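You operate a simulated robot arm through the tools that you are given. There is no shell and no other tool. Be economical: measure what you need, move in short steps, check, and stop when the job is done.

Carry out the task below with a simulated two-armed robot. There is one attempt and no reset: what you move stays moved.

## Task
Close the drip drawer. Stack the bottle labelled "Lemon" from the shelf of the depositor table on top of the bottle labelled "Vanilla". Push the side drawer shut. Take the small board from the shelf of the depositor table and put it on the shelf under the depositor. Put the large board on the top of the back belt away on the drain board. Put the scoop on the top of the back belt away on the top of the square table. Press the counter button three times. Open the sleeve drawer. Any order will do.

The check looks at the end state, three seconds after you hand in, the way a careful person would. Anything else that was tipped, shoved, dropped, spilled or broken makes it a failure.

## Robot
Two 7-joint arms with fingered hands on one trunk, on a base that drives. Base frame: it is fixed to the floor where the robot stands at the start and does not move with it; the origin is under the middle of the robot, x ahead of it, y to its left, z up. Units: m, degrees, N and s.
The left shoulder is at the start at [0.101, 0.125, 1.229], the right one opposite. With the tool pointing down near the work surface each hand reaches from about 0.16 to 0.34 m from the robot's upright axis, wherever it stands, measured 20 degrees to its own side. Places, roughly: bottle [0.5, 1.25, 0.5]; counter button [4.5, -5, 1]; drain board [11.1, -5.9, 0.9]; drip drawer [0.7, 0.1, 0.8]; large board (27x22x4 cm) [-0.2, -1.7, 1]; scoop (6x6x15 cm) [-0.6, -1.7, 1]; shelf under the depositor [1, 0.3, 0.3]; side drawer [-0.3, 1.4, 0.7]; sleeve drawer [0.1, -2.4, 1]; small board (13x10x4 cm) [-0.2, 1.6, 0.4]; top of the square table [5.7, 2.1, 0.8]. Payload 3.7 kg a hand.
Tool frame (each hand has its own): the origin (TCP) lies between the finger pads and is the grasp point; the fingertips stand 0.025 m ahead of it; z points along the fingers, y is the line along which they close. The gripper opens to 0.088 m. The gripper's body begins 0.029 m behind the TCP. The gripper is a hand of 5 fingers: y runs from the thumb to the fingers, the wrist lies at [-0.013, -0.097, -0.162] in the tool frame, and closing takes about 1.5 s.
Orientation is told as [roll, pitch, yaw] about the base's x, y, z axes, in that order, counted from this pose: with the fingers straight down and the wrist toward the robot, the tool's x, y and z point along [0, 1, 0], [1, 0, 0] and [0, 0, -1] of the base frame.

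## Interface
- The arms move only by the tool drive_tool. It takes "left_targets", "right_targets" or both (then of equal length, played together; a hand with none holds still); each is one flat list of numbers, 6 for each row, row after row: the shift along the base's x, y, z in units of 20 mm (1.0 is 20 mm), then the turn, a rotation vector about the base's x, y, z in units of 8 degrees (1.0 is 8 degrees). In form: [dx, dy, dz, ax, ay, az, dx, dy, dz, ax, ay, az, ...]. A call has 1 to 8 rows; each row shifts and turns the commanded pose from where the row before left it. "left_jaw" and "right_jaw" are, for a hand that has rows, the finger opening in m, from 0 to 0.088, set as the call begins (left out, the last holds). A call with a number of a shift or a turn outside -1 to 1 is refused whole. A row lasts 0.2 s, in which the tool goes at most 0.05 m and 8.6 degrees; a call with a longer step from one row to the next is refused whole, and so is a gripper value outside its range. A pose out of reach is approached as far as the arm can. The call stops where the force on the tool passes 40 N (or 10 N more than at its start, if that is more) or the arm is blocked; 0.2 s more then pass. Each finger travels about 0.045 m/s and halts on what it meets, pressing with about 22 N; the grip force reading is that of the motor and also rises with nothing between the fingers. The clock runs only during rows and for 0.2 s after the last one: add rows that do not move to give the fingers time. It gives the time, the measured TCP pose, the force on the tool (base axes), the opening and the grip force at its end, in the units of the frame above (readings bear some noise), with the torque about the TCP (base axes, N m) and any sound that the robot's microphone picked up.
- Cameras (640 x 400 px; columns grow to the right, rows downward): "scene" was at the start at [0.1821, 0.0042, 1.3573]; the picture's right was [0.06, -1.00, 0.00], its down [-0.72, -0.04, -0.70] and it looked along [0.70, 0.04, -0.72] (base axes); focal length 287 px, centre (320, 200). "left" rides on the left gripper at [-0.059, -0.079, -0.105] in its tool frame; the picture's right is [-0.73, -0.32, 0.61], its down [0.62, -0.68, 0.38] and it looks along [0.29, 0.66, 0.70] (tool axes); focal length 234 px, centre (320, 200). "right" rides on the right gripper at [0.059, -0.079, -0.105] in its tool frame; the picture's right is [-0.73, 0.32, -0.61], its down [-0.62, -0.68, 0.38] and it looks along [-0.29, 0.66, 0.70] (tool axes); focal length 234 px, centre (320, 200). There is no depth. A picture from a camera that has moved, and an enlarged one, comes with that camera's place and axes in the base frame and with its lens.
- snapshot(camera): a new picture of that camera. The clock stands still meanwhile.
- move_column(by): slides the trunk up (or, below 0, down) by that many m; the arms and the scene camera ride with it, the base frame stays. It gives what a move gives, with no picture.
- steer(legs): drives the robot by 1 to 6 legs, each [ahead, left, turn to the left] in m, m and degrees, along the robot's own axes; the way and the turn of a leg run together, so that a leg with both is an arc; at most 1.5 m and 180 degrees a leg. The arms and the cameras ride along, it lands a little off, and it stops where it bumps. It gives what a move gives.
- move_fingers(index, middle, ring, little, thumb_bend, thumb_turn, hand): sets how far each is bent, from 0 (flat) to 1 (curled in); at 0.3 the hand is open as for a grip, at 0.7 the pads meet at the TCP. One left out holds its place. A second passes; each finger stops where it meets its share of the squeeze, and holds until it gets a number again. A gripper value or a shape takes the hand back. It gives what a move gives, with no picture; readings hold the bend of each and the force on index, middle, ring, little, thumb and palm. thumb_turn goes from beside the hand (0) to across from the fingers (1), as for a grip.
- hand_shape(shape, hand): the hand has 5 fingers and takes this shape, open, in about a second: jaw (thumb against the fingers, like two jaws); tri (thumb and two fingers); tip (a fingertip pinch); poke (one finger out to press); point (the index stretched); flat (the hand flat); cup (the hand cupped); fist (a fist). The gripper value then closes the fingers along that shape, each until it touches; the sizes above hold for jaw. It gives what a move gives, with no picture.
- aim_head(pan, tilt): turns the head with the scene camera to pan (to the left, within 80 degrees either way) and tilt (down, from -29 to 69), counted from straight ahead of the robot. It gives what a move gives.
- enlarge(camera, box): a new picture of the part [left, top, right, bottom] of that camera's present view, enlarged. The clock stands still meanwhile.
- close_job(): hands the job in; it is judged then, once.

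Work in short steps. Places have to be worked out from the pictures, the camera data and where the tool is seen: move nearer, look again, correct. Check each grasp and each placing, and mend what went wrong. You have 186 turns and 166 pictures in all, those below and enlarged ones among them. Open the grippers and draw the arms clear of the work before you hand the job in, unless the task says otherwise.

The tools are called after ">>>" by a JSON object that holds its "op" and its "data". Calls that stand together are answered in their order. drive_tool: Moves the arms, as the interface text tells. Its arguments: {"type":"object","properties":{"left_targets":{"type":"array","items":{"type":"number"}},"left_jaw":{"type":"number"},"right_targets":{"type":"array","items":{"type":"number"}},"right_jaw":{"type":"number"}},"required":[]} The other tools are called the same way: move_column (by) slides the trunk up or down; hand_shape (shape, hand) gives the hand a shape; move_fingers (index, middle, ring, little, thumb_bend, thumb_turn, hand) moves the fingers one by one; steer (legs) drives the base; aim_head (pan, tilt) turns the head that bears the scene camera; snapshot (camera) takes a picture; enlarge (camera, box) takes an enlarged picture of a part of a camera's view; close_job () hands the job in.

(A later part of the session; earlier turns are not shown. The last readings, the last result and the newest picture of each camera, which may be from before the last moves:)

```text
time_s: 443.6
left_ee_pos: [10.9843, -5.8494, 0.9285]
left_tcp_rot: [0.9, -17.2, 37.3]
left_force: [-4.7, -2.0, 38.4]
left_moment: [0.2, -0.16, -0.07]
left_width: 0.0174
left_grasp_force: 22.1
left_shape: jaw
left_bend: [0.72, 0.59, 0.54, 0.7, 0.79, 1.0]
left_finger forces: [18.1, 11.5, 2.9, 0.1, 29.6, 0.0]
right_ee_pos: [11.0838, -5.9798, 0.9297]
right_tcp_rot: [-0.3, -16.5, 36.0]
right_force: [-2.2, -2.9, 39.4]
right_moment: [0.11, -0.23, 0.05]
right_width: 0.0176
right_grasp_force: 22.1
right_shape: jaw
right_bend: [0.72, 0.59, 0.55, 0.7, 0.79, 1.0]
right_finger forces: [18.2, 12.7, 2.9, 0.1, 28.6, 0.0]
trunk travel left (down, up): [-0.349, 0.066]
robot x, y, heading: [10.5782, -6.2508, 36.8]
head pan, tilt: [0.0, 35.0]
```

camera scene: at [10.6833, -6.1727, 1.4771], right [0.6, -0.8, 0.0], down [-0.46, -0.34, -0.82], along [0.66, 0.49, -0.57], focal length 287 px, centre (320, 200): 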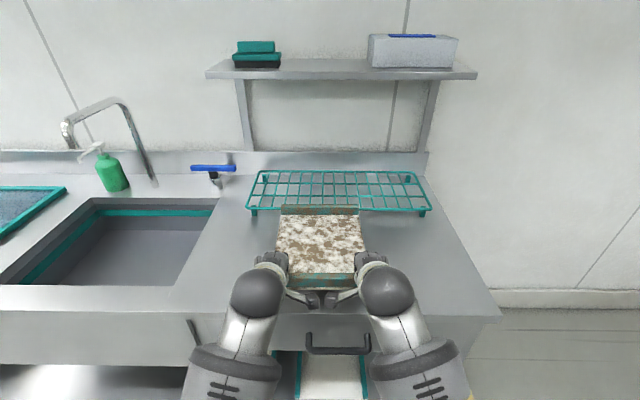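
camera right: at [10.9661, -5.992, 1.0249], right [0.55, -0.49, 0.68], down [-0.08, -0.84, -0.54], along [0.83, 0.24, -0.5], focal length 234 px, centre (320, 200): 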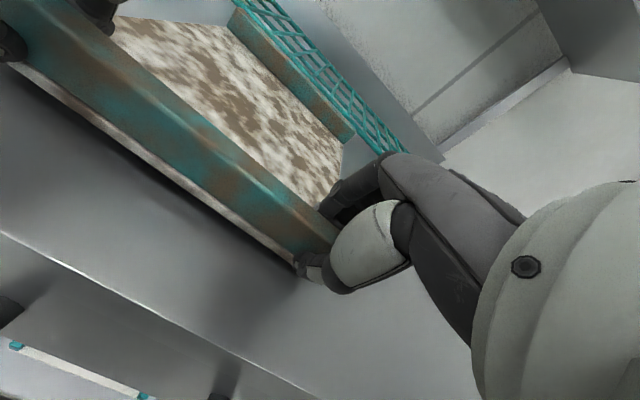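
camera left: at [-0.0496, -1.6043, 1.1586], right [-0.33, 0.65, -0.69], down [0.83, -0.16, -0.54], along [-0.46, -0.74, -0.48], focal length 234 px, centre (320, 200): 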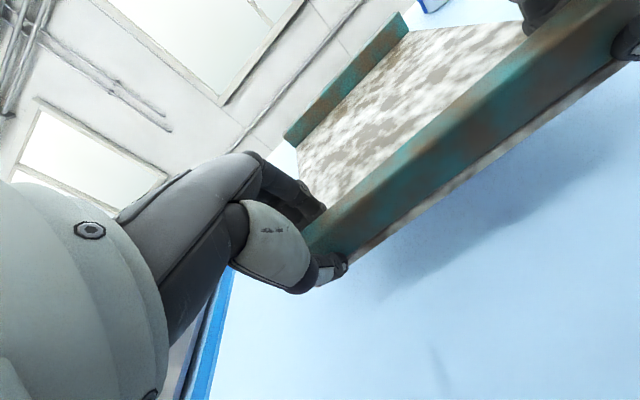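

Firm contact on both hands: the board is down. I relax up 5 mm, open both hands, then lift them clear.

>>> {"op": "drive_tool", "data": {"left_targets": [0, 0, 0.25, 0, 0, 0, 0, 0, 0, 0, 0, 0], "right_targets": [0, 0, 0.25, 0, 0, 0, 0, 0, 0, 0, 0, 0]}}

>>> {"op": "drive_tool", "data": {"left_targets": [0, 0, 0, 0, 0, 0, 0, 0, 0, 0, 0, 0, 0, 0, 0, 0, 0, 0, 0, 0, 0, 0, 0, 0, 0, 0, 0, 0, 0, 0], "right_targets": [0, 0, 0, 0, 0, 0, 0, 0, 0, 0, 0, 0, 0, 0, 0, 0, 0, 0, 0, 0, 0, 0, 0, 0, 0, 0, 0, 0, 0, 0], "left_jaw": 0.06, "right_jaw": 0.06}}

>>> {"op": "drive_tool", "data": {"left_targets": [0, 0, 0.5, 0, 0, 0, 0, 0, 1, 0, 0, 0, 0, 0, 1, 0, 0, 0, 0, 0, 1, 0, 0, 0, 0, 0, 1, 0, 0, 0, 0, 0, 1, 0, 0, 0, 0, 0, 1, 0, 0, 0, 0, 0, 1, 0, 0, 0], "right_targets": [0, 0, 0.5, 0, 0, 0, 0, 0, 1, 0, 0, 0, 0, 0, 1, 0, 0, 0, 0, 0, 1, 0, 0, 0, 0, 0, 1, 0, 0, 0, 0, 0, 1, 0, 0, 0, 0, 0, 1, 0, 0, 0, 0, 0, 1, 0, 0, 0]}}

>>> {"op": "steer", "data": {"legs": [[-0.5, 0, 0]]}}

>>> {"op": "snapshot", "data": {"camera": "scene"}}

```text
time_s: 444.2
left_ee_pos: [10.9845, -5.8479, 0.9286]
left_tcp_rot: [0.9, -16.5, 37.3]
left_force: [0.8, -1.4, 27.8]
left_moment: [0.15, -0.12, -0.08]
left_width: 0.0173
left_grasp_force: 22.0
left_shape: jaw
left_bend: [0.72, 0.59, 0.54, 0.7, 0.79, 1.0]
left_finger forces: [15.1, 9.5, 2.9, 0.1, 26.4, 0.0]
right_ee_pos: [11.083, -5.9801, 0.9281]
right_tcp_rot: [-0.4, -15.9, 36.0]
right_force: [-3.1, -2.0, 31.3]
right_moment: [0.12, -0.18, 0.05]
right_width: 0.0177
right_grasp_force: 21.9
right_shape: jaw
right_bend: [0.72, 0.59, 0.55, 0.7, 0.79, 1.0]
right_finger forces: [15.9, 10.4, 2.8, 0.1, 27.5, 0.0]
trunk travel left (down, up): [-0.349, 0.066]
robot x, y, heading: [10.5826, -6.254, 36.8]
head pan, tilt: [0.0, 35.0]
```

```text
time_s: 445.4
left_ee_pos: [10.9862, -5.8476, 0.9271]
left_tcp_rot: [1.1, -16.2, 37.3]
left_force: [2.1, 2.7, 22.2]
left_moment: [-0.07, 0.02, 0.01]
left_width: 0.0478
left_grasp_force: 0.0
left_shape: jaw
left_bend: [0.28, 0.38, 0.35, 0.35, 0.77, 1.0]
left_finger forces: [0.1, 0.0, 0.0, 0.1, 21.6, 0.1]
right_ee_pos: [11.084, -5.9794, 0.9267]
right_tcp_rot: [-0.5, -15.6, 36.0]
right_force: [2.4, 0.1, 24.3]
right_moment: [-0.04, 0.12, 0.0]
right_width: 0.0478
right_grasp_force: 0.0
right_shape: jaw
right_bend: [0.28, 0.38, 0.35, 0.35, 0.77, 1.0]
right_finger forces: [0.0, 0.1, 0.0, 0.1, 24.3, 0.0]
trunk travel left (down, up): [-0.349, 0.066]
robot x, y, heading: [10.5816, -6.2494, 36.9]
head pan, tilt: [0.0, 35.0]
```

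```text
time_s: 447.2
left_ee_pos: [10.9863, -5.8479, 1.0734]
left_tcp_rot: [1.2, -15.8, 37.5]
left_force: [-0.2, 0.0, -0.7]
left_moment: [0.0, 0.0, 0.0]
left_width: 0.0597
left_grasp_force: 0.1
left_shape: jaw
left_bend: [0.28, 0.38, 0.34, 0.35, 0.6, 1.0]
left_finger forces: [0.0, 0.1, 0.1, 0.0, 0.1, 0.1]
right_ee_pos: [11.0835, -5.9787, 1.0724]
right_tcp_rot: [-0.5, -15.2, 36.0]
right_force: [0.2, -0.6, 1.4]
right_moment: [0.02, -0.01, -0.03]
right_width: 0.0596
right_grasp_force: 0.1
right_shape: jaw
right_bend: [0.28, 0.38, 0.34, 0.35, 0.6, 1.0]
right_finger forces: [0.0, 0.0, 0.0, 0.0, 0.0, 0.0]
trunk travel left (down, up): [-0.349, 0.066]
robot x, y, heading: [10.5812, -6.2487, 36.9]
head pan, tilt: [0.0, 35.0]
```

```text
time_s: 450.2
left_ee_pos: [10.589, -6.1436, 1.0725]
left_tcp_rot: [1.1, -15.9, 37.5]
left_force: [-1.3, 0.7, 0.3]
left_moment: [-0.05, 0.03, 0.02]
left_width: 0.0599
left_grasp_force: 0.0
left_shape: jaw
left_bend: [0.28, 0.38, 0.34, 0.35, 0.6, 1.0]
left_finger forces: [0.0, 0.0, 0.1, 0.1, 0.0, 0.0]
right_ee_pos: [10.6876, -6.2752, 1.0734]
right_tcp_rot: [-0.5, -15.1, 36.1]
right_force: [0.2, 0.2, -0.3]
right_moment: [-0.01, 0.0, -0.03]
right_width: 0.0596
right_grasp_force: 0.1
right_shape: jaw
right_bend: [0.28, 0.38, 0.34, 0.35, 0.6, 1.0]
right_finger forces: [0.0, 0.0, 0.0, 0.1, 0.0, 0.0]
trunk travel left (down, up): [-0.349, 0.066]
robot x, y, heading: [10.1825, -6.5468, 36.7]
head pan, tilt: [0.0, 35.0]
```

```text
43 pictures are left
camera scene: at [10.2865, -6.4693, 1.4772], right [0.6, -0.8, 0.0], down [-0.46, -0.34, -0.82], along [0.66, 0.49, -0.57], focal length 287 px, centre (320, 200)
```

scene: 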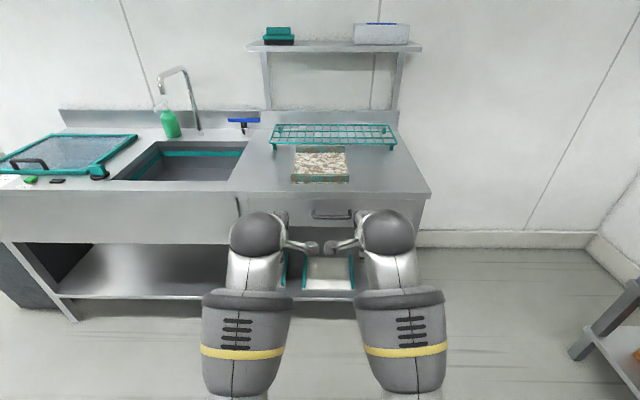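

The large board rests flat on the drain board. Now the counter button near (u 0.63, v −6.7): I retrace the passage backward, then slide up the aisle side and look.

>>> {"op": "steer", "data": {"legs": [[0, 0.87, 0], [0, 0.87, 0], [-1.5, 0, 0], [-1.5, 0, 0], [-1.5, 0, 0], [0, 1.4, 0]]}}

>>> {"op": "aim_head", "data": {"pan": 35, "tilt": 22}}

>>> {"op": "snapshot", "data": {"camera": "scene"}}

```text
time_s: 499.0
left_ee_pos: [5.0712, -6.3267, 1.0731]
left_tcp_rot: [1.0, -15.8, 38.7]
left_force: [0.1, 0.5, 0.2]
left_moment: [0.0, -0.04, -0.02]
left_width: 0.0599
left_grasp_force: 0.0
left_shape: jaw
left_bend: [0.28, 0.38, 0.34, 0.35, 0.6, 1.0]
left_finger forces: [0.1, 0.0, 0.0, 0.0, 0.0, 0.0]
right_ee_pos: [5.1724, -6.4557, 1.0731]
right_tcp_rot: [-0.6, -15.1, 37.5]
right_force: [-0.3, -0.3, -0.4]
right_moment: [0.0, 0.03, 0.01]
right_width: 0.0597
right_grasp_force: 0.0
right_shape: jaw
right_bend: [0.28, 0.38, 0.34, 0.35, 0.6, 1.0]
right_finger forces: [0.0, 0.1, 0.0, 0.0, 0.0, 0.1]
trunk travel left (down, up): [-0.349, 0.066]
robot x, y, heading: [4.6743, -6.7378, 38.2]
head pan, tilt: [0.0, 35.0]
```

```text
time_s: 500.0
left_ee_pos: [5.0719, -6.3265, 1.0736]
left_tcp_rot: [1.1, -15.7, 38.9]
left_force: [0.6, 0.3, 0.6]
left_moment: [0.01, 0.01, -0.04]
left_width: 0.0596
left_grasp_force: 0.1
left_shape: jaw
left_bend: [0.28, 0.38, 0.34, 0.35, 0.6, 1.0]
left_finger forces: [0.0, 0.1, 0.0, 0.1, 0.1, 0.1]
right_ee_pos: [5.1734, -6.454, 1.0732]
right_tcp_rot: [-0.4, -15.1, 37.5]
right_force: [0.9, 0.5, 0.0]
right_moment: [0.01, -0.02, -0.03]
right_width: 0.0596
right_grasp_force: 0.0
right_shape: jaw
right_bend: [0.28, 0.38, 0.34, 0.35, 0.6, 1.0]
right_finger forces: [0.0, 0.1, 0.1, 0.0, 0.1, 0.0]
trunk travel left (down, up): [-0.349, 0.066]
robot x, y, heading: [4.6779, -6.7405, 38.2]
head pan, tilt: [35.0, 22.0]
```

```text
42 pictures are left
camera scene: at [4.7343, -6.6253, 1.4977], right [0.96, -0.29, 0.0], down [-0.11, -0.36, -0.93], along [0.27, 0.89, -0.37], focal length 287 px, centre (320, 200)
```

scene: 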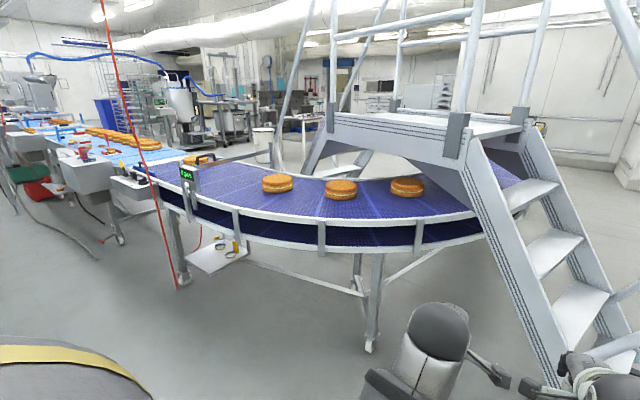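

The counter with its green display is at the belt's near edge, pixel (188,180). I enlarge it.

>>> {"op": "enlarge", "data": {"camera": "scene", "box": [150, 145, 246, 205]}}

```text
6.67 times, centred on (198, 175) of scene
camera zoom: at [4.7343, -6.6253, 1.4977], right [0.96, -0.29, 0.0], down [-0.11, -0.36, -0.93], along [0.27, 0.89, -0.37], focal length 1912 px, centre (1133, 367)
```

zoom: 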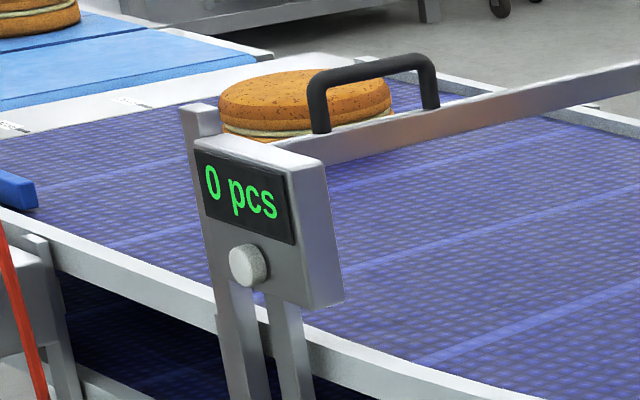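

The counter reads "0 pcs" with a round button under the display, near (4.47, −4.98, 0.99), facing roughly heading 250°. I turn to face it (heading ≈71°), move opposite it with a gap, and prepare the right hand with a poking finger while drawing the left hand back.

>>> {"op": "steer", "data": {"legs": [[0, 0, 33], [0, 0.85, 0], [0.55, 0, 0]]}}

>>> {"op": "hand_shape", "data": {"hand": "right", "shape": "poke"}}

>>> {"op": "drive_tool", "data": {"right_targets": [0, 0, 0, 0.887, -0.305, 0, 0, 0, 0, 0.887, -0.305, 0, 0, 0, 0, 0.887, -0.305, 0, 0, 0, 0, 0.887, -0.305, 0, 0, 0, 0, 0.887, -0.305, 0, 0, 0, 0, 0.887, -0.305, 0], "left_targets": [-0.9, -0.2, 0.5, 0, 0, 0, -0.9, -0.2, 0.5, 0, 0, 0, -0.9, -0.2, 0.5, 0, 0, 0, -0.9, -0.2, 0.5, 0, 0, 0, -0.9, -0.2, 0.5, 0, 0, 0, -0.9, -0.2, 0.5, 0, 0, 0]}}

>>> {"op": "aim_head", "data": {"pan": 0, "tilt": 30}}

>>> {"op": "snapshot", "data": {"camera": "scene"}}

```text
time_s: 512.1
left_ee_pos: [4.1718, -5.3804, 1.0726]
left_tcp_rot: [1.0, -15.8, 71.4]
left_force: [-0.5, -0.2, -0.4]
left_moment: [0.0, 0.0, -0.01]
left_width: 0.0597
left_grasp_force: 0.1
left_shape: jaw
left_bend: [0.28, 0.38, 0.34, 0.35, 0.6, 1.0]
left_finger forces: [0.0, 0.0, 0.0, 0.0, 0.1, 0.0]
right_ee_pos: [4.3278, -5.4341, 1.072]
right_tcp_rot: [-0.5, -15.0, 70.1]
right_force: [0.6, 0.9, -0.1]
right_moment: [0.01, -0.02, 0.0]
right_width: 0.0597
right_grasp_force: 0.0
right_shape: jaw
right_bend: [0.28, 0.38, 0.34, 0.35, 0.6, 1.0]
right_finger forces: [0.1, 0.0, 0.1, 0.0, 0.1, 0.0]
trunk travel left (down, up): [-0.349, 0.066]
robot x, y, heading: [4.0614, -5.9418, 70.9]
head pan, tilt: [35.0, 22.0]
```

```text
time_s: 513.0
left_ee_pos: [4.1729, -5.3799, 1.0715]
left_tcp_rot: [1.1, -15.8, 71.4]
left_force: [-0.4, -0.4, -0.9]
left_moment: [0.03, 0.0, -0.02]
left_width: 0.0595
left_grasp_force: 0.0
left_shape: jaw
left_bend: [0.28, 0.38, 0.34, 0.35, 0.6, 1.0]
left_finger forces: [0.0, 0.0, 0.0, 0.0, 0.0, 0.0]
right_ee_pos: [4.3279, -5.4343, 1.0734]
right_tcp_rot: [-0.5, -15.0, 70.1]
right_force: [-0.3, 0.2, -0.4]
right_moment: [-0.02, 0.02, -0.03]
right_width: 0.0
right_grasp_force: 0.1
right_shape: poke
right_bend: [0.7, 0.7, 0.99, 0.99, 1.0, 1.0]
right_finger forces: [0.1, 0.0, 0.0, 0.0, 0.1, 0.0]
trunk travel left (down, up): [-0.349, 0.066]
robot x, y, heading: [4.062, -5.9417, 70.8]
head pan, tilt: [35.0, 22.0]
```

```text
time_s: 514.4
left_ee_pos: [4.0637, -5.405, 1.1336]
left_tcp_rot: [1.2, -15.9, 71.4]
left_force: [0.1, 0.7, -0.4]
left_moment: [-0.01, 0.03, 0.0]
left_width: 0.0598
left_grasp_force: 0.0
left_shape: jaw
left_bend: [0.28, 0.38, 0.34, 0.35, 0.6, 1.0]
left_finger forces: [0.1, 0.0, 0.0, 0.0, 0.1, 0.0]
right_ee_pos: [4.3351, -5.4342, 1.075]
right_tcp_rot: [-2.2, -60.7, 71.6]
right_force: [-0.5, -0.2, 0.6]
right_moment: [-0.01, -0.02, 0.0]
right_width: 0.0
right_grasp_force: 0.0
right_shape: poke
right_bend: [0.7, 0.7, 0.99, 0.99, 1.0, 1.0]
right_finger forces: [0.0, 0.0, 0.0, 0.0, 0.0, 0.0]
trunk travel left (down, up): [-0.349, 0.066]
robot x, y, heading: [4.0636, -5.9448, 70.7]
head pan, tilt: [35.0, 22.0]
```

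```text
time_s: 515.4
left_ee_pos: [4.0654, -5.4044, 1.1331]
left_tcp_rot: [1.1, -15.8, 71.4]
left_force: [0.0, 0.2, 0.2]
left_moment: [0.01, 0.02, 0.02]
left_width: 0.06
left_grasp_force: 0.0
left_shape: jaw
left_bend: [0.28, 0.38, 0.34, 0.35, 0.6, 1.0]
left_finger forces: [0.1, 0.0, 0.0, 0.0, 0.1, 0.1]
right_ee_pos: [4.3347, -5.4357, 1.0739]
right_tcp_rot: [-2.0, -60.4, 71.8]
right_force: [0.3, 0.2, 0.0]
right_moment: [-0.05, -0.02, -0.02]
right_width: 0.0001
right_grasp_force: 0.1
right_shape: poke
right_bend: [0.7, 0.7, 0.99, 0.99, 1.0, 1.0]
right_finger forces: [0.0, 0.0, 0.0, 0.0, 0.1, 0.0]
trunk travel left (down, up): [-0.349, 0.066]
robot x, y, heading: [4.0611, -5.9415, 70.7]
head pan, tilt: [0.0, 30.0]
```

```text
40 pictures are left
camera scene: at [4.1035, -5.8171, 1.4849], right [0.94, -0.33, 0.0], down [-0.16, -0.47, -0.87], along [0.28, 0.82, -0.5], focal length 287 px, centre (320, 200)
```

scene: 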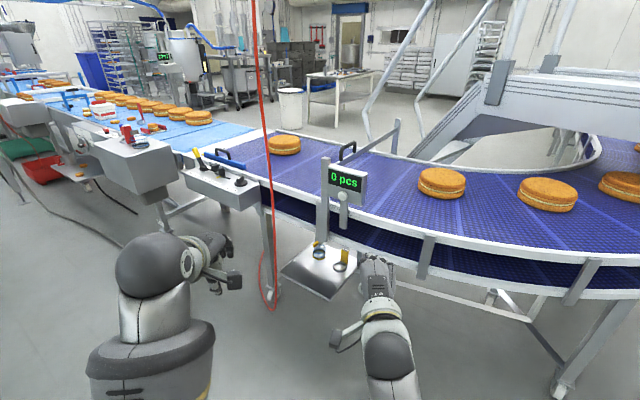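

Button fixed at about (4.47, −4.996, 0.988), facing me. I lower the right hand to its height, shift 1.7 cm left, and drive 0.33 ahead.

>>> {"op": "drive_tool", "data": {"right_targets": [-0.2, 0.07, -0.9, 0, 0, 0, -0.2, 0.07, -0.9, 0, 0, 0, -0.2, 0.07, -0.9, 0, 0, 0, -0.2, 0.07, -0.9, 0, 0, 0]}}

>>> {"op": "steer", "data": {"legs": [[0.33, 0, 0]]}}

>>> {"op": "snapshot", "data": {"camera": "scene"}}

>>> {"op": "snapshot", "data": {"camera": "right"}}

```text
time_s: 516.6
left_ee_pos: [4.0642, -5.4047, 1.1335]
left_tcp_rot: [1.1, -15.8, 71.4]
left_force: [0.2, 0.0, -0.5]
left_moment: [-0.01, -0.04, -0.01]
left_width: 0.0597
left_grasp_force: 0.1
left_shape: jaw
left_bend: [0.28, 0.38, 0.34, 0.35, 0.6, 1.0]
left_finger forces: [0.0, 0.0, 0.0, 0.0, 0.0, 0.0]
right_ee_pos: [4.3523, -5.4398, 0.9912]
right_tcp_rot: [-14.4, -60.0, 82.7]
right_force: [-0.3, 0.2, -0.3]
right_moment: [0.03, -0.01, -0.01]
right_width: 0.0
right_grasp_force: 0.2
right_shape: poke
right_bend: [0.7, 0.7, 0.99, 0.99, 1.0, 1.0]
right_finger forces: [0.0, 0.0, 0.0, 0.1, 0.0, 0.0]
trunk travel left (down, up): [-0.349, 0.066]
robot x, y, heading: [4.0612, -5.9462, 70.9]
head pan, tilt: [0.0, 30.0]
stopped in row 4 (right hand): the arm was blocked; the commanded pose is now the measured one
```

```text
time_s: 518.8
left_ee_pos: [4.1707, -5.0889, 1.1325]
left_tcp_rot: [1.0, -15.8, 71.6]
left_force: [-0.1, 0.7, 0.6]
left_moment: [0.01, 0.0, 0.01]
left_width: 0.0596
left_grasp_force: 0.0
left_shape: jaw
left_bend: [0.28, 0.38, 0.34, 0.35, 0.6, 1.0]
left_finger forces: [0.0, 0.1, 0.0, 0.1, 0.1, 0.0]
right_ee_pos: [4.4591, -5.1228, 0.9904]
right_tcp_rot: [-14.5, -59.9, 82.9]
right_force: [-0.7, 0.9, 0.3]
right_moment: [-0.01, -0.03, 0.0]
right_width: 0.0001
right_grasp_force: 0.1
right_shape: poke
right_bend: [0.7, 0.7, 0.99, 0.99, 1.0, 1.0]
right_finger forces: [0.1, 0.0, 0.1, 0.0, 0.0, 0.0]
trunk travel left (down, up): [-0.349, 0.066]
robot x, y, heading: [4.1668, -5.6277, 71.3]
head pan, tilt: [0.0, 30.0]
```

```text
39 pictures are left
camera scene: at [4.2122, -5.501, 1.4848], right [0.95, -0.32, 0.0], down [-0.16, -0.47, -0.87], along [0.28, 0.82, -0.5], focal length 287 px, centre (320, 200)
```

scene: 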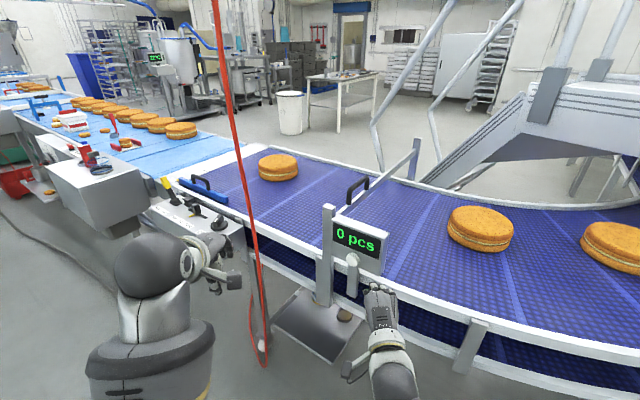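

```text
38 pictures are left
camera right: at [4.3619, -5.2285, 0.9652], right [0.49, -0.57, 0.66], down [0.68, -0.24, -0.7], along [0.56, 0.79, 0.27], focal length 234 px, centre (320, 200)
```

right: 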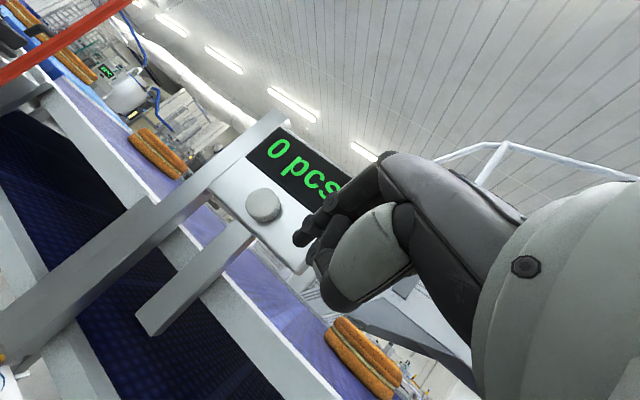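

The tip is about 11 cm from the button and slightly right of its axis. I shift it onto the axis, 6 cm off.

>>> {"op": "drive_tool", "data": {"right_targets": [-0.33, 0.85, 0.17, 0, 0, 0, -0.33, 0.85, 0.17, 0, 0, 0, -0.33, 0.85, 0.17, 0, 0, 0, 0, 0, 0, 0, 0, 0]}}

>>> {"op": "snapshot", "data": {"camera": "right"}}

```text
time_s: 520.0
left_ee_pos: [4.1719, -5.0903, 1.1322]
left_tcp_rot: [1.0, -15.9, 71.6]
left_force: [-0.7, -0.1, -0.3]
left_moment: [0.01, -0.01, 0.02]
left_width: 0.0597
left_grasp_force: 0.0
left_shape: jaw
left_bend: [0.28, 0.38, 0.34, 0.35, 0.6, 1.0]
left_finger forces: [0.1, 0.0, 0.0, 0.1, 0.0, 0.0]
right_ee_pos: [4.4676, -5.0841, 0.9904]
right_tcp_rot: [-22.9, -58.4, 89.8]
right_force: [0.0, -0.3, 0.5]
right_moment: [0.0, 0.01, 0.01]
right_width: 0.0
right_grasp_force: 0.1
right_shape: poke
right_bend: [0.7, 0.7, 0.99, 0.99, 1.0, 1.0]
right_finger forces: [0.1, 0.1, 0.1, 0.0, 0.0, 0.0]
trunk travel left (down, up): [-0.349, 0.066]
robot x, y, heading: [4.1683, -5.6279, 71.1]
head pan, tilt: [0.0, 30.0]
stopped in row 4 (right hand): the arm was blocked; the commanded pose is now the measured one
```

```text
37 pictures are left
camera right: at [4.3719, -5.1895, 0.9605], right [0.43, -0.55, 0.72], down [0.72, -0.27, -0.64], along [0.54, 0.79, 0.28], focal length 234 px, centre (320, 200)
```

right: 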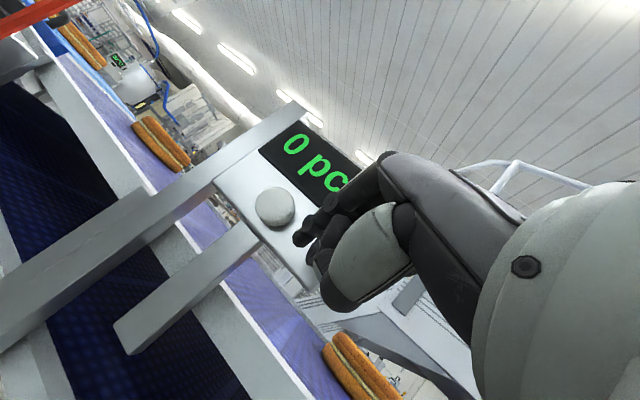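

The wrist is at a joint limit here; I return it to a straighter pose (pitch −50°), ease it back a little, and use the base for alignment.

>>> {"op": "drive_tool", "data": {"right_targets": [-0.3, -0.9, 0.35, -0.365, 0.9, 0, -0.3, -0.9, 0.35, -0.365, 0.9, 0, 0, 0, 0, 0, 0, 0]}}

>>> {"op": "steer", "data": {"legs": [[0.04, 0.029, 0]]}}

>>> {"op": "snapshot", "data": {"camera": "right"}}

```text
time_s: 520.8
left_ee_pos: [4.1719, -5.09, 1.1331]
left_tcp_rot: [1.0, -15.8, 71.6]
left_force: [-0.4, -0.8, -0.5]
left_moment: [0.03, 0.02, 0.0]
left_width: 0.0597
left_grasp_force: 0.1
left_shape: jaw
left_bend: [0.28, 0.38, 0.34, 0.35, 0.6, 1.0]
left_finger forces: [0.1, 0.0, 0.0, 0.1, 0.1, 0.0]
right_ee_pos: [4.4556, -5.1215, 1.0036]
right_tcp_rot: [0.2, -50.0, 71.1]
right_force: [-0.3, -0.2, -0.6]
right_moment: [0.0, 0.03, -0.05]
right_width: 0.0
right_grasp_force: 0.1
right_shape: poke
right_bend: [0.7, 0.7, 0.99, 0.99, 1.0, 1.0]
right_finger forces: [0.0, 0.0, 0.0, 0.0, 0.1, 0.0]
trunk travel left (down, up): [-0.349, 0.066]
robot x, y, heading: [4.1694, -5.6269, 71.2]
head pan, tilt: [0.0, 30.0]
```

```text
time_s: 521.8
left_ee_pos: [4.1573, -5.0423, 1.1322]
left_tcp_rot: [1.1, -15.8, 71.6]
left_force: [-0.7, 0.1, 0.4]
left_moment: [-0.01, -0.02, 0.0]
left_width: 0.0598
left_grasp_force: 0.0
left_shape: jaw
left_bend: [0.28, 0.38, 0.34, 0.35, 0.6, 1.0]
left_finger forces: [0.0, 0.0, 0.0, 0.0, 0.0, 0.1]
right_ee_pos: [4.4409, -5.0723, 1.003]
right_tcp_rot: [-0.1, -50.1, 71.2]
right_force: [-0.5, -0.2, -0.9]
right_moment: [0.01, 0.01, -0.01]
right_width: 0.0
right_grasp_force: 0.0
right_shape: poke
right_bend: [0.7, 0.7, 0.99, 0.99, 1.0, 1.0]
right_finger forces: [0.0, 0.1, 0.0, 0.0, 0.0, 0.0]
trunk travel left (down, up): [-0.349, 0.066]
robot x, y, heading: [4.1531, -5.5809, 71.1]
head pan, tilt: [0.0, 30.0]
```

```text
36 pictures are left
camera right: at [4.3414, -5.1788, 1.0094], right [0.6, -0.48, 0.64], down [0.54, -0.34, -0.77], along [0.58, 0.81, 0.06], focal length 234 px, centre (320, 200)
```

right: 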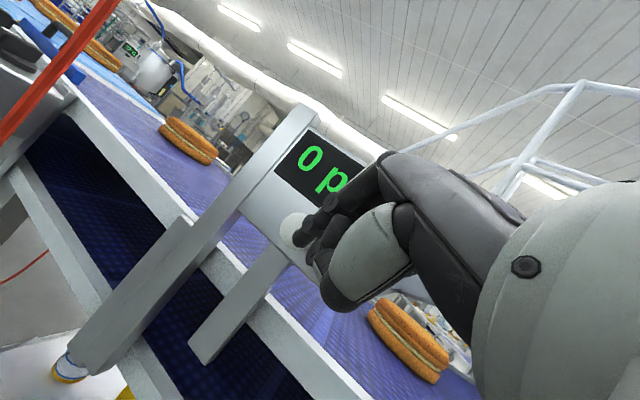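

Aligned: the finger is about 6 cm in front of the button, 8 mm left of its axis. I push forward by arm and watch the force.

>>> {"op": "drive_tool", "data": {"right_targets": [0.46, 0.55, 0, 0, 0, 0, 0.242, 0.71, 0, 0, 0, 0, 0.242, 0.71, 0, 0, 0, 0, 0.162, 0.473, 0, 0, 0, 0, 0.162, 0.473, 0, 0, 0, 0]}}

>>> {"op": "snapshot", "data": {"camera": "scene"}}

```text
time_s: 523.0
left_ee_pos: [4.1547, -5.0459, 1.1335]
left_tcp_rot: [0.9, -16.0, 71.6]
left_force: [-0.2, -0.5, 0.1]
left_moment: [0.02, -0.01, 0.02]
left_width: 0.0598
left_grasp_force: 0.0
left_shape: jaw
left_bend: [0.28, 0.38, 0.34, 0.35, 0.6, 1.0]
left_finger forces: [0.0, 0.0, 0.0, 0.0, 0.1, 0.0]
right_ee_pos: [4.4618, -5.0185, 1.0067]
right_tcp_rot: [-0.1, -50.3, 71.2]
right_force: [-15.9, -21.9, 7.0]
right_moment: [0.33, -0.28, -0.55]
right_width: 0.0
right_grasp_force: 0.1
right_shape: poke
right_bend: [0.7, 0.7, 0.99, 0.99, 1.0, 1.0]
right_finger forces: [0.2, 12.9, 10.3, 4.2, 0.0, 0.0]
trunk travel left (down, up): [-0.349, 0.066]
robot x, y, heading: [4.156, -5.5825, 71.1]
head pan, tilt: [0.0, 30.0]
heard: click
```

```text
35 pictures are left
camera scene: at [4.1944, -5.4591, 1.4854], right [0.95, -0.32, 0.0], down [-0.16, -0.47, -0.87], along [0.28, 0.82, -0.5], focal length 287 px, centre (320, 200)
```

scene: 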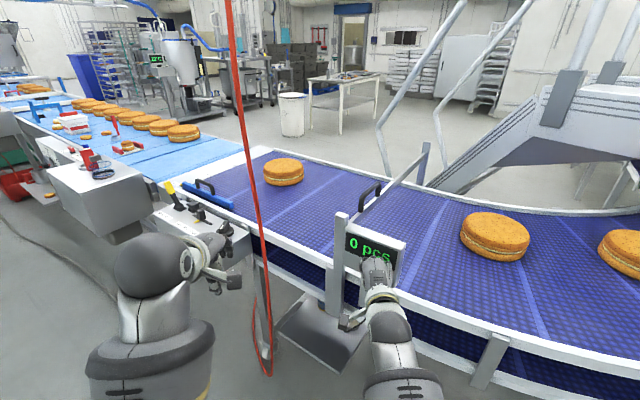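

A click was heard. I retract 3 cm and look at the display.

>>> {"op": "drive_tool", "data": {"right_targets": [-0.242, -0.71, 0, 0, 0, 0, -0.242, -0.71, 0, 0, 0, 0, 0, 0, 0, 0, 0, 0]}}

>>> {"op": "enlarge", "data": {"camera": "scene", "box": [300, 200, 460, 300]}}

```text
time_s: 523.8
left_ee_pos: [4.1563, -5.0429, 1.1316]
left_tcp_rot: [1.0, -15.8, 71.6]
left_force: [0.2, -0.9, -0.7]
left_moment: [0.02, -0.01, 0.02]
left_width: 0.0595
left_grasp_force: 0.2
left_shape: jaw
left_bend: [0.28, 0.38, 0.34, 0.35, 0.6, 1.0]
left_finger forces: [0.0, 0.0, 0.0, 0.0, 0.0, 0.0]
right_ee_pos: [4.4559, -5.0432, 1.0034]
right_tcp_rot: [-0.1, -50.1, 71.1]
right_force: [0.6, 0.0, -0.6]
right_moment: [0.0, -0.01, 0.03]
right_width: 0.0
right_grasp_force: 0.2
right_shape: poke
right_bend: [0.7, 0.7, 0.99, 0.99, 1.0, 1.0]
right_finger forces: [0.0, 0.1, 0.1, 0.1, 0.1, 0.0]
trunk travel left (down, up): [-0.349, 0.066]
robot x, y, heading: [4.1523, -5.5803, 70.8]
head pan, tilt: [0.0, 30.0]
```

```text
4.00 times, centred on (380, 250) of scene
camera zoom: at [4.1976, -5.4548, 1.4849], right [0.95, -0.32, 0.0], down [-0.16, -0.47, -0.87], along [0.28, 0.82, -0.5], focal length 1147 px, centre (80, 0)
```

zoom: 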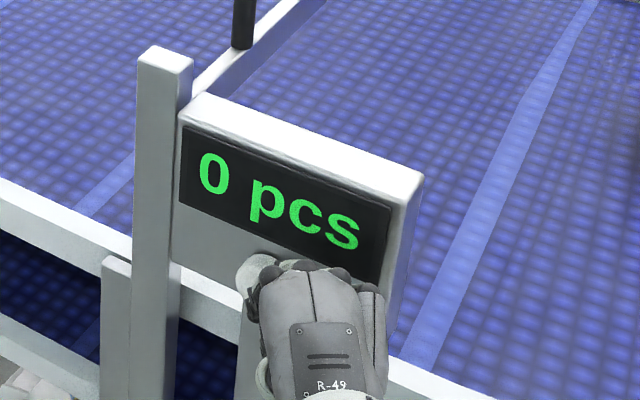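

The display print does not change, but the click marks one press. I press a second time with the same stroke.

>>> {"op": "drive_tool", "data": {"right_targets": [0.242, 0.71, 0, 0, 0, 0, 0.242, 0.71, 0, 0, 0, 0, 0.05, 0.15, 0, 0, 0, 0]}}

>>> {"op": "drive_tool", "data": {"right_targets": [-0.242, -0.71, 0, 0, 0, 0, -0.242, -0.71, 0, 0, 0, 0, -0.05, -0.15, 0, 0, 0, 0]}}

```text
time_s: 524.6
left_ee_pos: [4.1541, -5.0494, 1.1352]
left_tcp_rot: [0.9, -16.0, 71.6]
left_force: [-0.5, 0.2, -0.5]
left_moment: [0.0, 0.0, -0.03]
left_width: 0.0598
left_grasp_force: 0.1
left_shape: jaw
left_bend: [0.28, 0.38, 0.34, 0.35, 0.6, 1.0]
left_finger forces: [0.1, 0.1, 0.0, 0.0, 0.1, 0.0]
right_ee_pos: [4.462, -5.0163, 1.0075]
right_tcp_rot: [0.0, -50.4, 71.2]
right_force: [-21.7, -31.2, 7.2]
right_moment: [0.5, -0.49, -0.95]
right_width: 0.0
right_grasp_force: 0.0
right_shape: poke
right_bend: [0.7, 0.7, 0.99, 0.99, 1.0, 1.0]
right_finger forces: [0.0, 12.3, 13.9, 12.1, 0.0, 0.1]
trunk travel left (down, up): [-0.349, 0.066]
robot x, y, heading: [4.1563, -5.579, 71.4]
head pan, tilt: [0.0, 30.0]
heard: click
```

```text
time_s: 525.4
left_ee_pos: [4.1574, -5.0442, 1.1318]
left_tcp_rot: [1.0, -15.7, 71.6]
left_force: [0.1, -0.2, -0.8]
left_moment: [0.01, -0.03, -0.01]
left_width: 0.0598
left_grasp_force: 0.0
left_shape: jaw
left_bend: [0.28, 0.38, 0.34, 0.35, 0.6, 1.0]
left_finger forces: [0.0, 0.0, 0.1, 0.1, 0.1, 0.0]
right_ee_pos: [4.4568, -5.0425, 1.0042]
right_tcp_rot: [0.0, -50.0, 71.1]
right_force: [0.3, 0.3, -1.0]
right_moment: [0.0, 0.0, -0.02]
right_width: 0.0002
right_grasp_force: 0.1
right_shape: poke
right_bend: [0.7, 0.7, 0.99, 0.99, 1.0, 1.0]
right_finger forces: [0.0, 0.0, 0.1, 0.0, 0.0, 0.0]
trunk travel left (down, up): [-0.349, 0.066]
robot x, y, heading: [4.1575, -5.5796, 71.0]
head pan, tilt: [0.0, 30.0]
```

Second click. Third press, slightly shorter stroke.

>>> {"op": "drive_tool", "data": {"right_targets": [0.242, 0.71, 0, 0, 0, 0, 0.242, 0.71, 0, 0, 0, 0, 0, 0, 0, 0, 0, 0]}}

>>> {"op": "drive_tool", "data": {"right_targets": [-0.242, -0.71, 0, 0, 0, 0, -0.242, -0.71, 0, 0, 0, 0, -0.242, -0.71, 0, 0, 0, 0, -0.242, -0.71, 0, 0, 0, 0]}}

```text
time_s: 526.2
left_ee_pos: [4.1541, -5.0466, 1.1345]
left_tcp_rot: [1.0, -16.1, 71.6]
left_force: [0.4, -0.1, -0.7]
left_moment: [0.0, 0.01, -0.02]
left_width: 0.0598
left_grasp_force: 0.0
left_shape: jaw
left_bend: [0.28, 0.38, 0.34, 0.35, 0.6, 1.0]
left_finger forces: [0.0, 0.0, 0.0, 0.0, 0.1, 0.1]
right_ee_pos: [4.4618, -5.0164, 1.0067]
right_tcp_rot: [-0.1, -50.4, 71.2]
right_force: [-16.7, -24.5, 7.7]
right_moment: [0.33, -0.4, -0.65]
right_width: 0.0
right_grasp_force: 0.0
right_shape: poke
right_bend: [0.7, 0.7, 0.99, 0.99, 1.0, 1.0]
right_finger forces: [0.0, 12.8, 12.6, 6.1, 0.0, 0.0]
trunk travel left (down, up): [-0.349, 0.066]
robot x, y, heading: [4.1569, -5.5775, 71.1]
head pan, tilt: [0.0, 30.0]
heard: click
```

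```text
time_s: 527.2
left_ee_pos: [4.1575, -5.0439, 1.1324]
left_tcp_rot: [1.0, -15.8, 71.6]
left_force: [-0.4, 0.1, 1.0]
left_moment: [0.02, 0.0, 0.0]
left_width: 0.06
left_grasp_force: 0.0
left_shape: jaw
left_bend: [0.28, 0.38, 0.34, 0.35, 0.6, 1.0]
left_finger forces: [0.1, 0.0, 0.1, 0.0, 0.0, 0.1]
right_ee_pos: [4.4466, -5.0724, 1.003]
right_tcp_rot: [0.0, -50.2, 71.1]
right_force: [-0.7, -0.3, 0.1]
right_moment: [-0.02, 0.03, 0.0]
right_width: 0.0001
right_grasp_force: 0.1
right_shape: poke
right_bend: [0.7, 0.7, 0.99, 0.99, 1.0, 1.0]
right_finger forces: [0.1, 0.0, 0.0, 0.0, 0.0, 0.0]
trunk travel left (down, up): [-0.349, 0.066]
robot x, y, heading: [4.1537, -5.584, 71.2]
head pan, tilt: [0.0, 30.0]
```

Three clicks – the button is done. I back away, turn and drive back up the aisle toward the belt for the scoop.

>>> {"op": "hand_shape", "data": {"hand": "right", "shape": "jaw"}}

>>> {"op": "steer", "data": {"legs": [[-0.41, 0, 0], [0, 0, 55.4], [1.5, 0, 0], [1.5, 0, 0], [1.5, 0, 0], [1.2, 0, 0]]}}

>>> {"op": "aim_head", "data": {"pan": 15, "tilt": 15}}

>>> {"op": "snapshot", "data": {"camera": "scene"}}

```text
time_s: 528.1
left_ee_pos: [4.1567, -5.0428, 1.1324]
left_tcp_rot: [1.0, -15.8, 71.6]
left_force: [0.5, 0.1, -0.3]
left_moment: [-0.04, -0.02, 0.02]
left_width: 0.0599
left_grasp_force: 0.1
left_shape: jaw
left_bend: [0.28, 0.38, 0.34, 0.35, 0.6, 1.0]
left_finger forces: [0.0, 0.0, 0.0, 0.0, 0.0, 0.1]
right_ee_pos: [4.4448, -5.072, 1.003]
right_tcp_rot: [0.0, -50.1, 71.2]
right_force: [-0.7, 0.7, -0.6]
right_moment: [0.01, 0.0, -0.04]
right_width: 0.0882
right_grasp_force: 0.0
right_shape: jaw
right_bend: [0.3, 0.3, 0.3, 0.3, 0.3, 0.98]
right_finger forces: [0.0, 0.0, 0.0, 0.1, 0.0, 0.1]
trunk travel left (down, up): [-0.349, 0.066]
robot x, y, heading: [4.1563, -5.579, 71.0]
head pan, tilt: [0.0, 30.0]
```

```text
time_s: 559.9
left_ee_pos: [0.2506, -1.0151, 1.1322]
left_tcp_rot: [1.1, -15.7, 125.7]
left_force: [-0.1, -0.7, -0.3]
left_moment: [-0.01, 0.01, 0.0]
left_width: 0.0597
left_grasp_force: 0.1
left_shape: jaw
left_bend: [0.28, 0.38, 0.34, 0.35, 0.6, 1.0]
left_finger forces: [0.0, 0.0, 0.0, 0.0, 0.0, 0.0]
right_ee_pos: [0.4438, -0.797, 1.0042]
right_tcp_rot: [0.0, -50.1, 125.4]
right_force: [-0.5, -0.2, 0.0]
right_moment: [0.01, -0.01, 0.01]
right_width: 0.0879
right_grasp_force: 0.0
right_shape: jaw
right_bend: [0.3, 0.3, 0.3, 0.3, 0.3, 0.98]
right_finger forces: [0.0, 0.1, 0.1, 0.0, 0.0, 0.1]
trunk travel left (down, up): [-0.349, 0.066]
robot x, y, heading: [0.6889, -1.3296, 125.1]
head pan, tilt: [0.0, 30.0]
```

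```text
time_s: 560.7
left_ee_pos: [0.2498, -1.0148, 1.1317]
left_tcp_rot: [1.1, -15.9, 125.8]
left_force: [0.8, 0.3, -0.4]
left_moment: [0.03, -0.04, -0.02]
left_width: 0.0599
left_grasp_force: 0.1
left_shape: jaw
left_bend: [0.28, 0.38, 0.34, 0.35, 0.6, 1.0]
left_finger forces: [0.0, 0.0, 0.0, 0.0, 0.0, 0.1]
right_ee_pos: [0.4436, -0.7962, 1.0037]
right_tcp_rot: [0.0, -50.1, 125.3]
right_force: [0.3, 0.5, 0.1]
right_moment: [0.0, 0.01, 0.01]
right_width: 0.088
right_grasp_force: 0.1
right_shape: jaw
right_bend: [0.3, 0.3, 0.3, 0.3, 0.3, 0.98]
right_finger forces: [0.1, 0.0, 0.0, 0.1, 0.1, 0.0]
trunk travel left (down, up): [-0.349, 0.066]
robot x, y, heading: [0.6872, -1.3242, 125.2]
head pan, tilt: [15.0, 15.0]
```

```text
33 pictures are left
camera scene: at [0.5878, -1.235, 1.509], right [0.64, 0.77, 0.0], down [0.2, -0.17, -0.97], along [-0.74, 0.62, -0.26], focal length 287 px, centre (320, 200)
```

scene: 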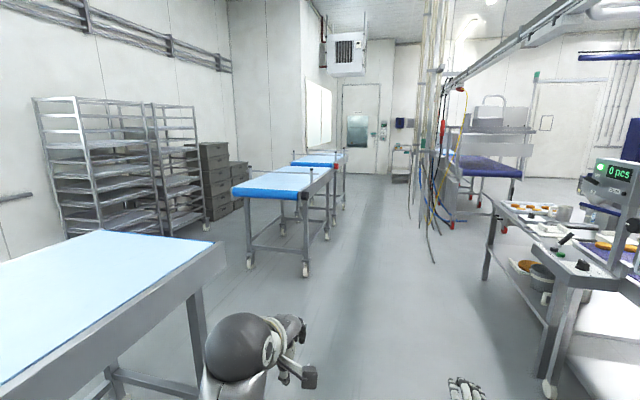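

Clear path round the belt's end. I go past it, slide to its far side, turn to face the belt and stop opposite the scoop.

>>> {"op": "steer", "data": {"legs": [[0.85, 0, 1.4], [0.83, 0, 0], [0, 1.1, 0], [0, 1.1, 0], [0, 0, -90], [0, -1.13, 0]]}}

>>> {"op": "aim_head", "data": {"pan": 0, "tilt": 30}}

>>> {"op": "snapshot", "data": {"camera": "scene"}}

```text
time_s: 601.9
left_ee_pos: [-1.0878, -1.769, 1.1334]
left_tcp_rot: [1.1, -15.8, 37.7]
left_force: [0.7, 0.0, 0.5]
left_moment: [0.0, -0.02, 0.02]
left_width: 0.0595
left_grasp_force: 0.0
left_shape: jaw
left_bend: [0.28, 0.38, 0.34, 0.35, 0.6, 1.0]
left_finger forces: [0.1, 0.0, 0.0, 0.1, 0.1, 0.0]
right_ee_pos: [-0.8629, -1.9539, 1.0039]
right_tcp_rot: [0.0, -50.0, 37.2]
right_force: [0.4, 0.4, 0.5]
right_moment: [0.01, -0.01, -0.02]
right_width: 0.0882
right_grasp_force: 0.0
right_shape: jaw
right_bend: [0.3, 0.3, 0.3, 0.3, 0.3, 0.98]
right_finger forces: [0.0, 0.0, 0.1, 0.0, 0.0, 0.0]
trunk travel left (down, up): [-0.349, 0.066]
robot x, y, heading: [-1.388, -2.2118, 37.2]
head pan, tilt: [15.0, 15.0]
```

```text
time_s: 602.6
left_ee_pos: [-1.0884, -1.7689, 1.131]
left_tcp_rot: [1.1, -15.7, 37.7]
left_force: [0.1, 0.0, 0.4]
left_moment: [-0.02, -0.01, 0.0]
left_width: 0.0597
left_grasp_force: 0.0
left_shape: jaw
left_bend: [0.28, 0.38, 0.34, 0.35, 0.6, 1.0]
left_finger forces: [0.0, 0.0, 0.0, 0.1, 0.0, 0.0]
right_ee_pos: [-0.8649, -1.9545, 1.0048]
right_tcp_rot: [-0.1, -50.1, 37.2]
right_force: [0.2, 0.4, 0.4]
right_moment: [0.01, 0.0, 0.01]
right_width: 0.0878
right_grasp_force: 0.1
right_shape: jaw
right_bend: [0.3, 0.3, 0.3, 0.3, 0.3, 0.98]
right_finger forces: [0.0, 0.0, 0.0, 0.1, 0.0, 0.0]
trunk travel left (down, up): [-0.349, 0.066]
robot x, y, heading: [-1.3883, -2.2111, 37.3]
head pan, tilt: [0.0, 30.0]
```

```text
32 pictures are left
camera scene: at [-1.2841, -2.1348, 1.485], right [0.6, -0.8, 0.0], down [-0.4, -0.3, -0.87], along [0.69, 0.52, -0.5], focal length 287 px, centre (320, 200)
```

scene: 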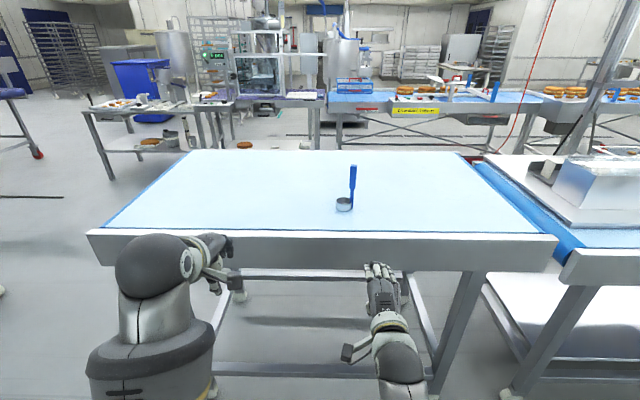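

The scoop stands right ahead, its handle at about (u −1.52, v −1.06), top z ≈1.15. I bring the right hand fingers-down and high, then drive over it.

>>> {"op": "drive_tool", "data": {"right_targets": [0, 0, 1, -0.567, 0.747, 0, 0, 0, 1, -0.567, 0.747, 0, 0, 0, 1, -0.567, 0.747, 0, 0, 0, 1, -0.567, 0.747, 0, 0, 0, 1, -0.567, 0.747, 0, 0, 0, 1, -0.567, 0.747, 0, 0, 0, 1, 0, 0, 0, 0, 0, 1, 0, 0, 0], "right_jaw": 0.06}}

>>> {"op": "drive_tool", "data": {"right_targets": [0, 0, 1, 0, 0, 0, 0, 0, 1, 0, 0, 0, 0, 0, 1, 0, 0, 0]}}

>>> {"op": "steer", "data": {"legs": [[0.29, 0, 0]]}}

>>> {"op": "snapshot", "data": {"camera": "scene"}}

>>> {"op": "snapshot", "data": {"camera": "right"}}

```text
time_s: 604.4
left_ee_pos: [-1.0883, -1.7686, 1.1331]
left_tcp_rot: [1.0, -15.7, 37.6]
left_force: [-0.4, -0.5, -0.2]
left_moment: [-0.01, 0.03, 0.01]
left_width: 0.0599
left_grasp_force: 0.1
left_shape: jaw
left_bend: [0.28, 0.38, 0.34, 0.35, 0.6, 1.0]
left_finger forces: [0.0, 0.0, 0.1, 0.0, 0.1, 0.0]
right_ee_pos: [-0.8636, -1.955, 1.1639]
right_tcp_rot: [0.0, -5.0, 37.2]
right_force: [0.3, -0.5, 0.4]
right_moment: [0.01, -0.03, -0.03]
right_width: 0.0603
right_grasp_force: 0.1
right_shape: jaw
right_bend: [0.28, 0.38, 0.34, 0.35, 0.59, 0.99]
right_finger forces: [0.1, 0.1, 0.1, 0.0, 0.0, 0.0]
trunk travel left (down, up): [-0.349, 0.066]
robot x, y, heading: [-1.388, -2.2162, 37.1]
head pan, tilt: [0.0, 30.0]
```

```text
time_s: 605.2
left_ee_pos: [-1.0883, -1.7692, 1.1318]
left_tcp_rot: [1.1, -15.8, 37.7]
left_force: [-0.4, 0.0, 0.1]
left_moment: [0.01, -0.03, 0.02]
left_width: 0.0596
left_grasp_force: 0.0
left_shape: jaw
left_bend: [0.28, 0.38, 0.34, 0.35, 0.6, 1.0]
left_finger forces: [0.1, 0.1, 0.0, 0.0, 0.1, 0.0]
right_ee_pos: [-0.8637, -1.9543, 1.2228]
right_tcp_rot: [-0.2, -5.2, 37.2]
right_force: [-0.4, 0.4, -0.6]
right_moment: [0.0, -0.01, -0.03]
right_width: 0.0603
right_grasp_force: 0.1
right_shape: jaw
right_bend: [0.28, 0.38, 0.34, 0.35, 0.59, 0.99]
right_finger forces: [0.1, 0.0, 0.0, 0.1, 0.0, 0.0]
trunk travel left (down, up): [-0.349, 0.066]
robot x, y, heading: [-1.3876, -2.2165, 37.2]
head pan, tilt: [0.0, 30.0]
```

```text
time_s: 607.2
left_ee_pos: [-0.8592, -1.5956, 1.1309]
left_tcp_rot: [1.0, -15.8, 37.7]
left_force: [-0.9, 0.0, -0.1]
left_moment: [0.03, 0.0, 0.01]
left_width: 0.0595
left_grasp_force: 0.1
left_shape: jaw
left_bend: [0.28, 0.38, 0.34, 0.35, 0.6, 1.0]
left_finger forces: [0.1, 0.0, 0.0, 0.0, 0.0, 0.0]
right_ee_pos: [-0.6346, -1.7804, 1.2238]
right_tcp_rot: [0.0, -5.0, 37.2]
right_force: [-0.6, 0.7, -0.1]
right_moment: [0.0, 0.04, 0.0]
right_width: 0.0602
right_grasp_force: 0.1
right_shape: jaw
right_bend: [0.28, 0.38, 0.34, 0.35, 0.59, 0.99]
right_finger forces: [0.1, 0.0, 0.0, 0.0, 0.1, 0.0]
trunk travel left (down, up): [-0.349, 0.066]
robot x, y, heading: [-1.1571, -2.0419, 36.8]
head pan, tilt: [0.0, 30.0]
```

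```text
31 pictures are left
camera scene: at [-1.054, -1.9607, 1.4848], right [0.6, -0.8, 0.0], down [-0.4, -0.3, -0.87], along [0.69, 0.52, -0.5], focal length 287 px, centre (320, 200)
```

scene: 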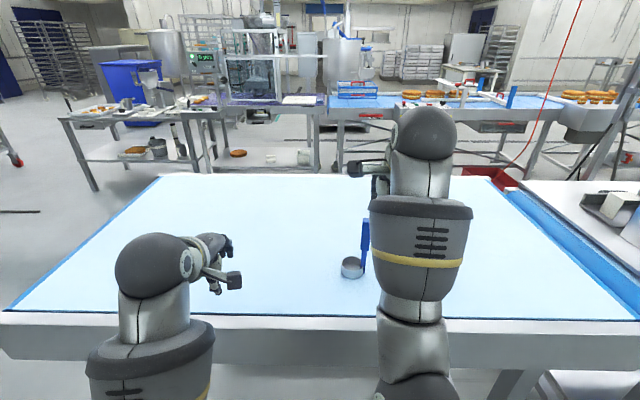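

```text
30 pictures are left
camera right: at [-0.7398, -1.7876, 1.3201], right [0.65, -0.42, 0.63], down [-0.14, -0.89, -0.44], along [0.75, 0.2, -0.64], focal length 234 px, centre (320, 200)
```

right: 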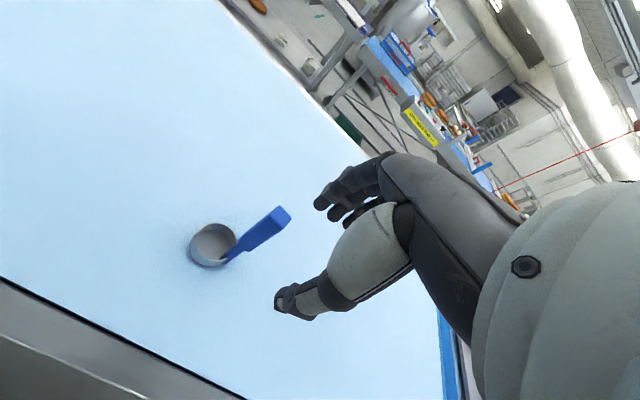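

The handle is vertical at (−0.597, −1.743). I shift the right hand over it and lower around its top.

>>> {"op": "drive_tool", "data": {"right_targets": [0.63, 0.62, 0, 0, 0, 0, 0.63, 0.62, 0, 0, 0, 0, 0.63, 0.62, 0, 0, 0, 0, 0, 0, -0.8, 0, 0, 0, 0, 0, -0.8, 0, 0, 0, 0, 0, 0, 0, 0, 0]}}

>>> {"op": "snapshot", "data": {"camera": "right"}}

```text
time_s: 608.6
left_ee_pos: [-0.8583, -1.5964, 1.1316]
left_tcp_rot: [1.1, -15.8, 37.6]
left_force: [0.5, -0.1, -0.1]
left_moment: [0.0, 0.0, 0.02]
left_width: 0.0599
left_grasp_force: 0.0
left_shape: jaw
left_bend: [0.28, 0.38, 0.34, 0.35, 0.6, 1.0]
left_finger forces: [0.0, 0.0, 0.1, 0.1, 0.0, 0.0]
right_ee_pos: [-0.5965, -1.7434, 1.1912]
right_tcp_rot: [0.0, -5.1, 37.2]
right_force: [-0.1, -0.1, -0.4]
right_moment: [-0.01, 0.0, 0.0]
right_width: 0.0605
right_grasp_force: 0.1
right_shape: jaw
right_bend: [0.28, 0.38, 0.34, 0.35, 0.59, 0.99]
right_finger forces: [0.0, 0.0, 0.0, 0.1, 0.1, 0.1]
trunk travel left (down, up): [-0.349, 0.066]
robot x, y, heading: [-1.159, -2.0438, 37.0]
head pan, tilt: [0.0, 30.0]
```

```text
29 pictures are left
camera right: at [-0.7024, -1.7512, 1.2884], right [0.65, -0.42, 0.63], down [-0.14, -0.89, -0.44], along [0.75, 0.2, -0.63], focal length 234 px, centre (320, 200)
```

right: 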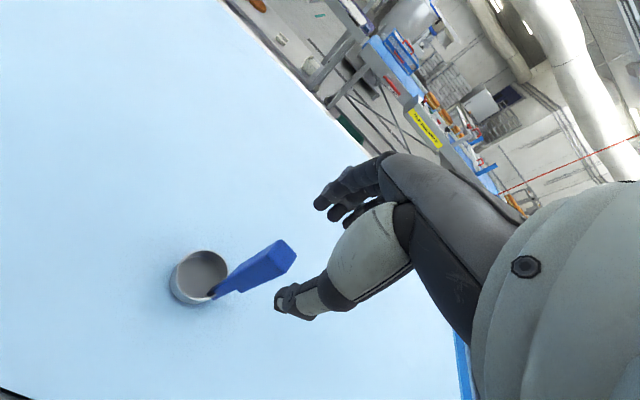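

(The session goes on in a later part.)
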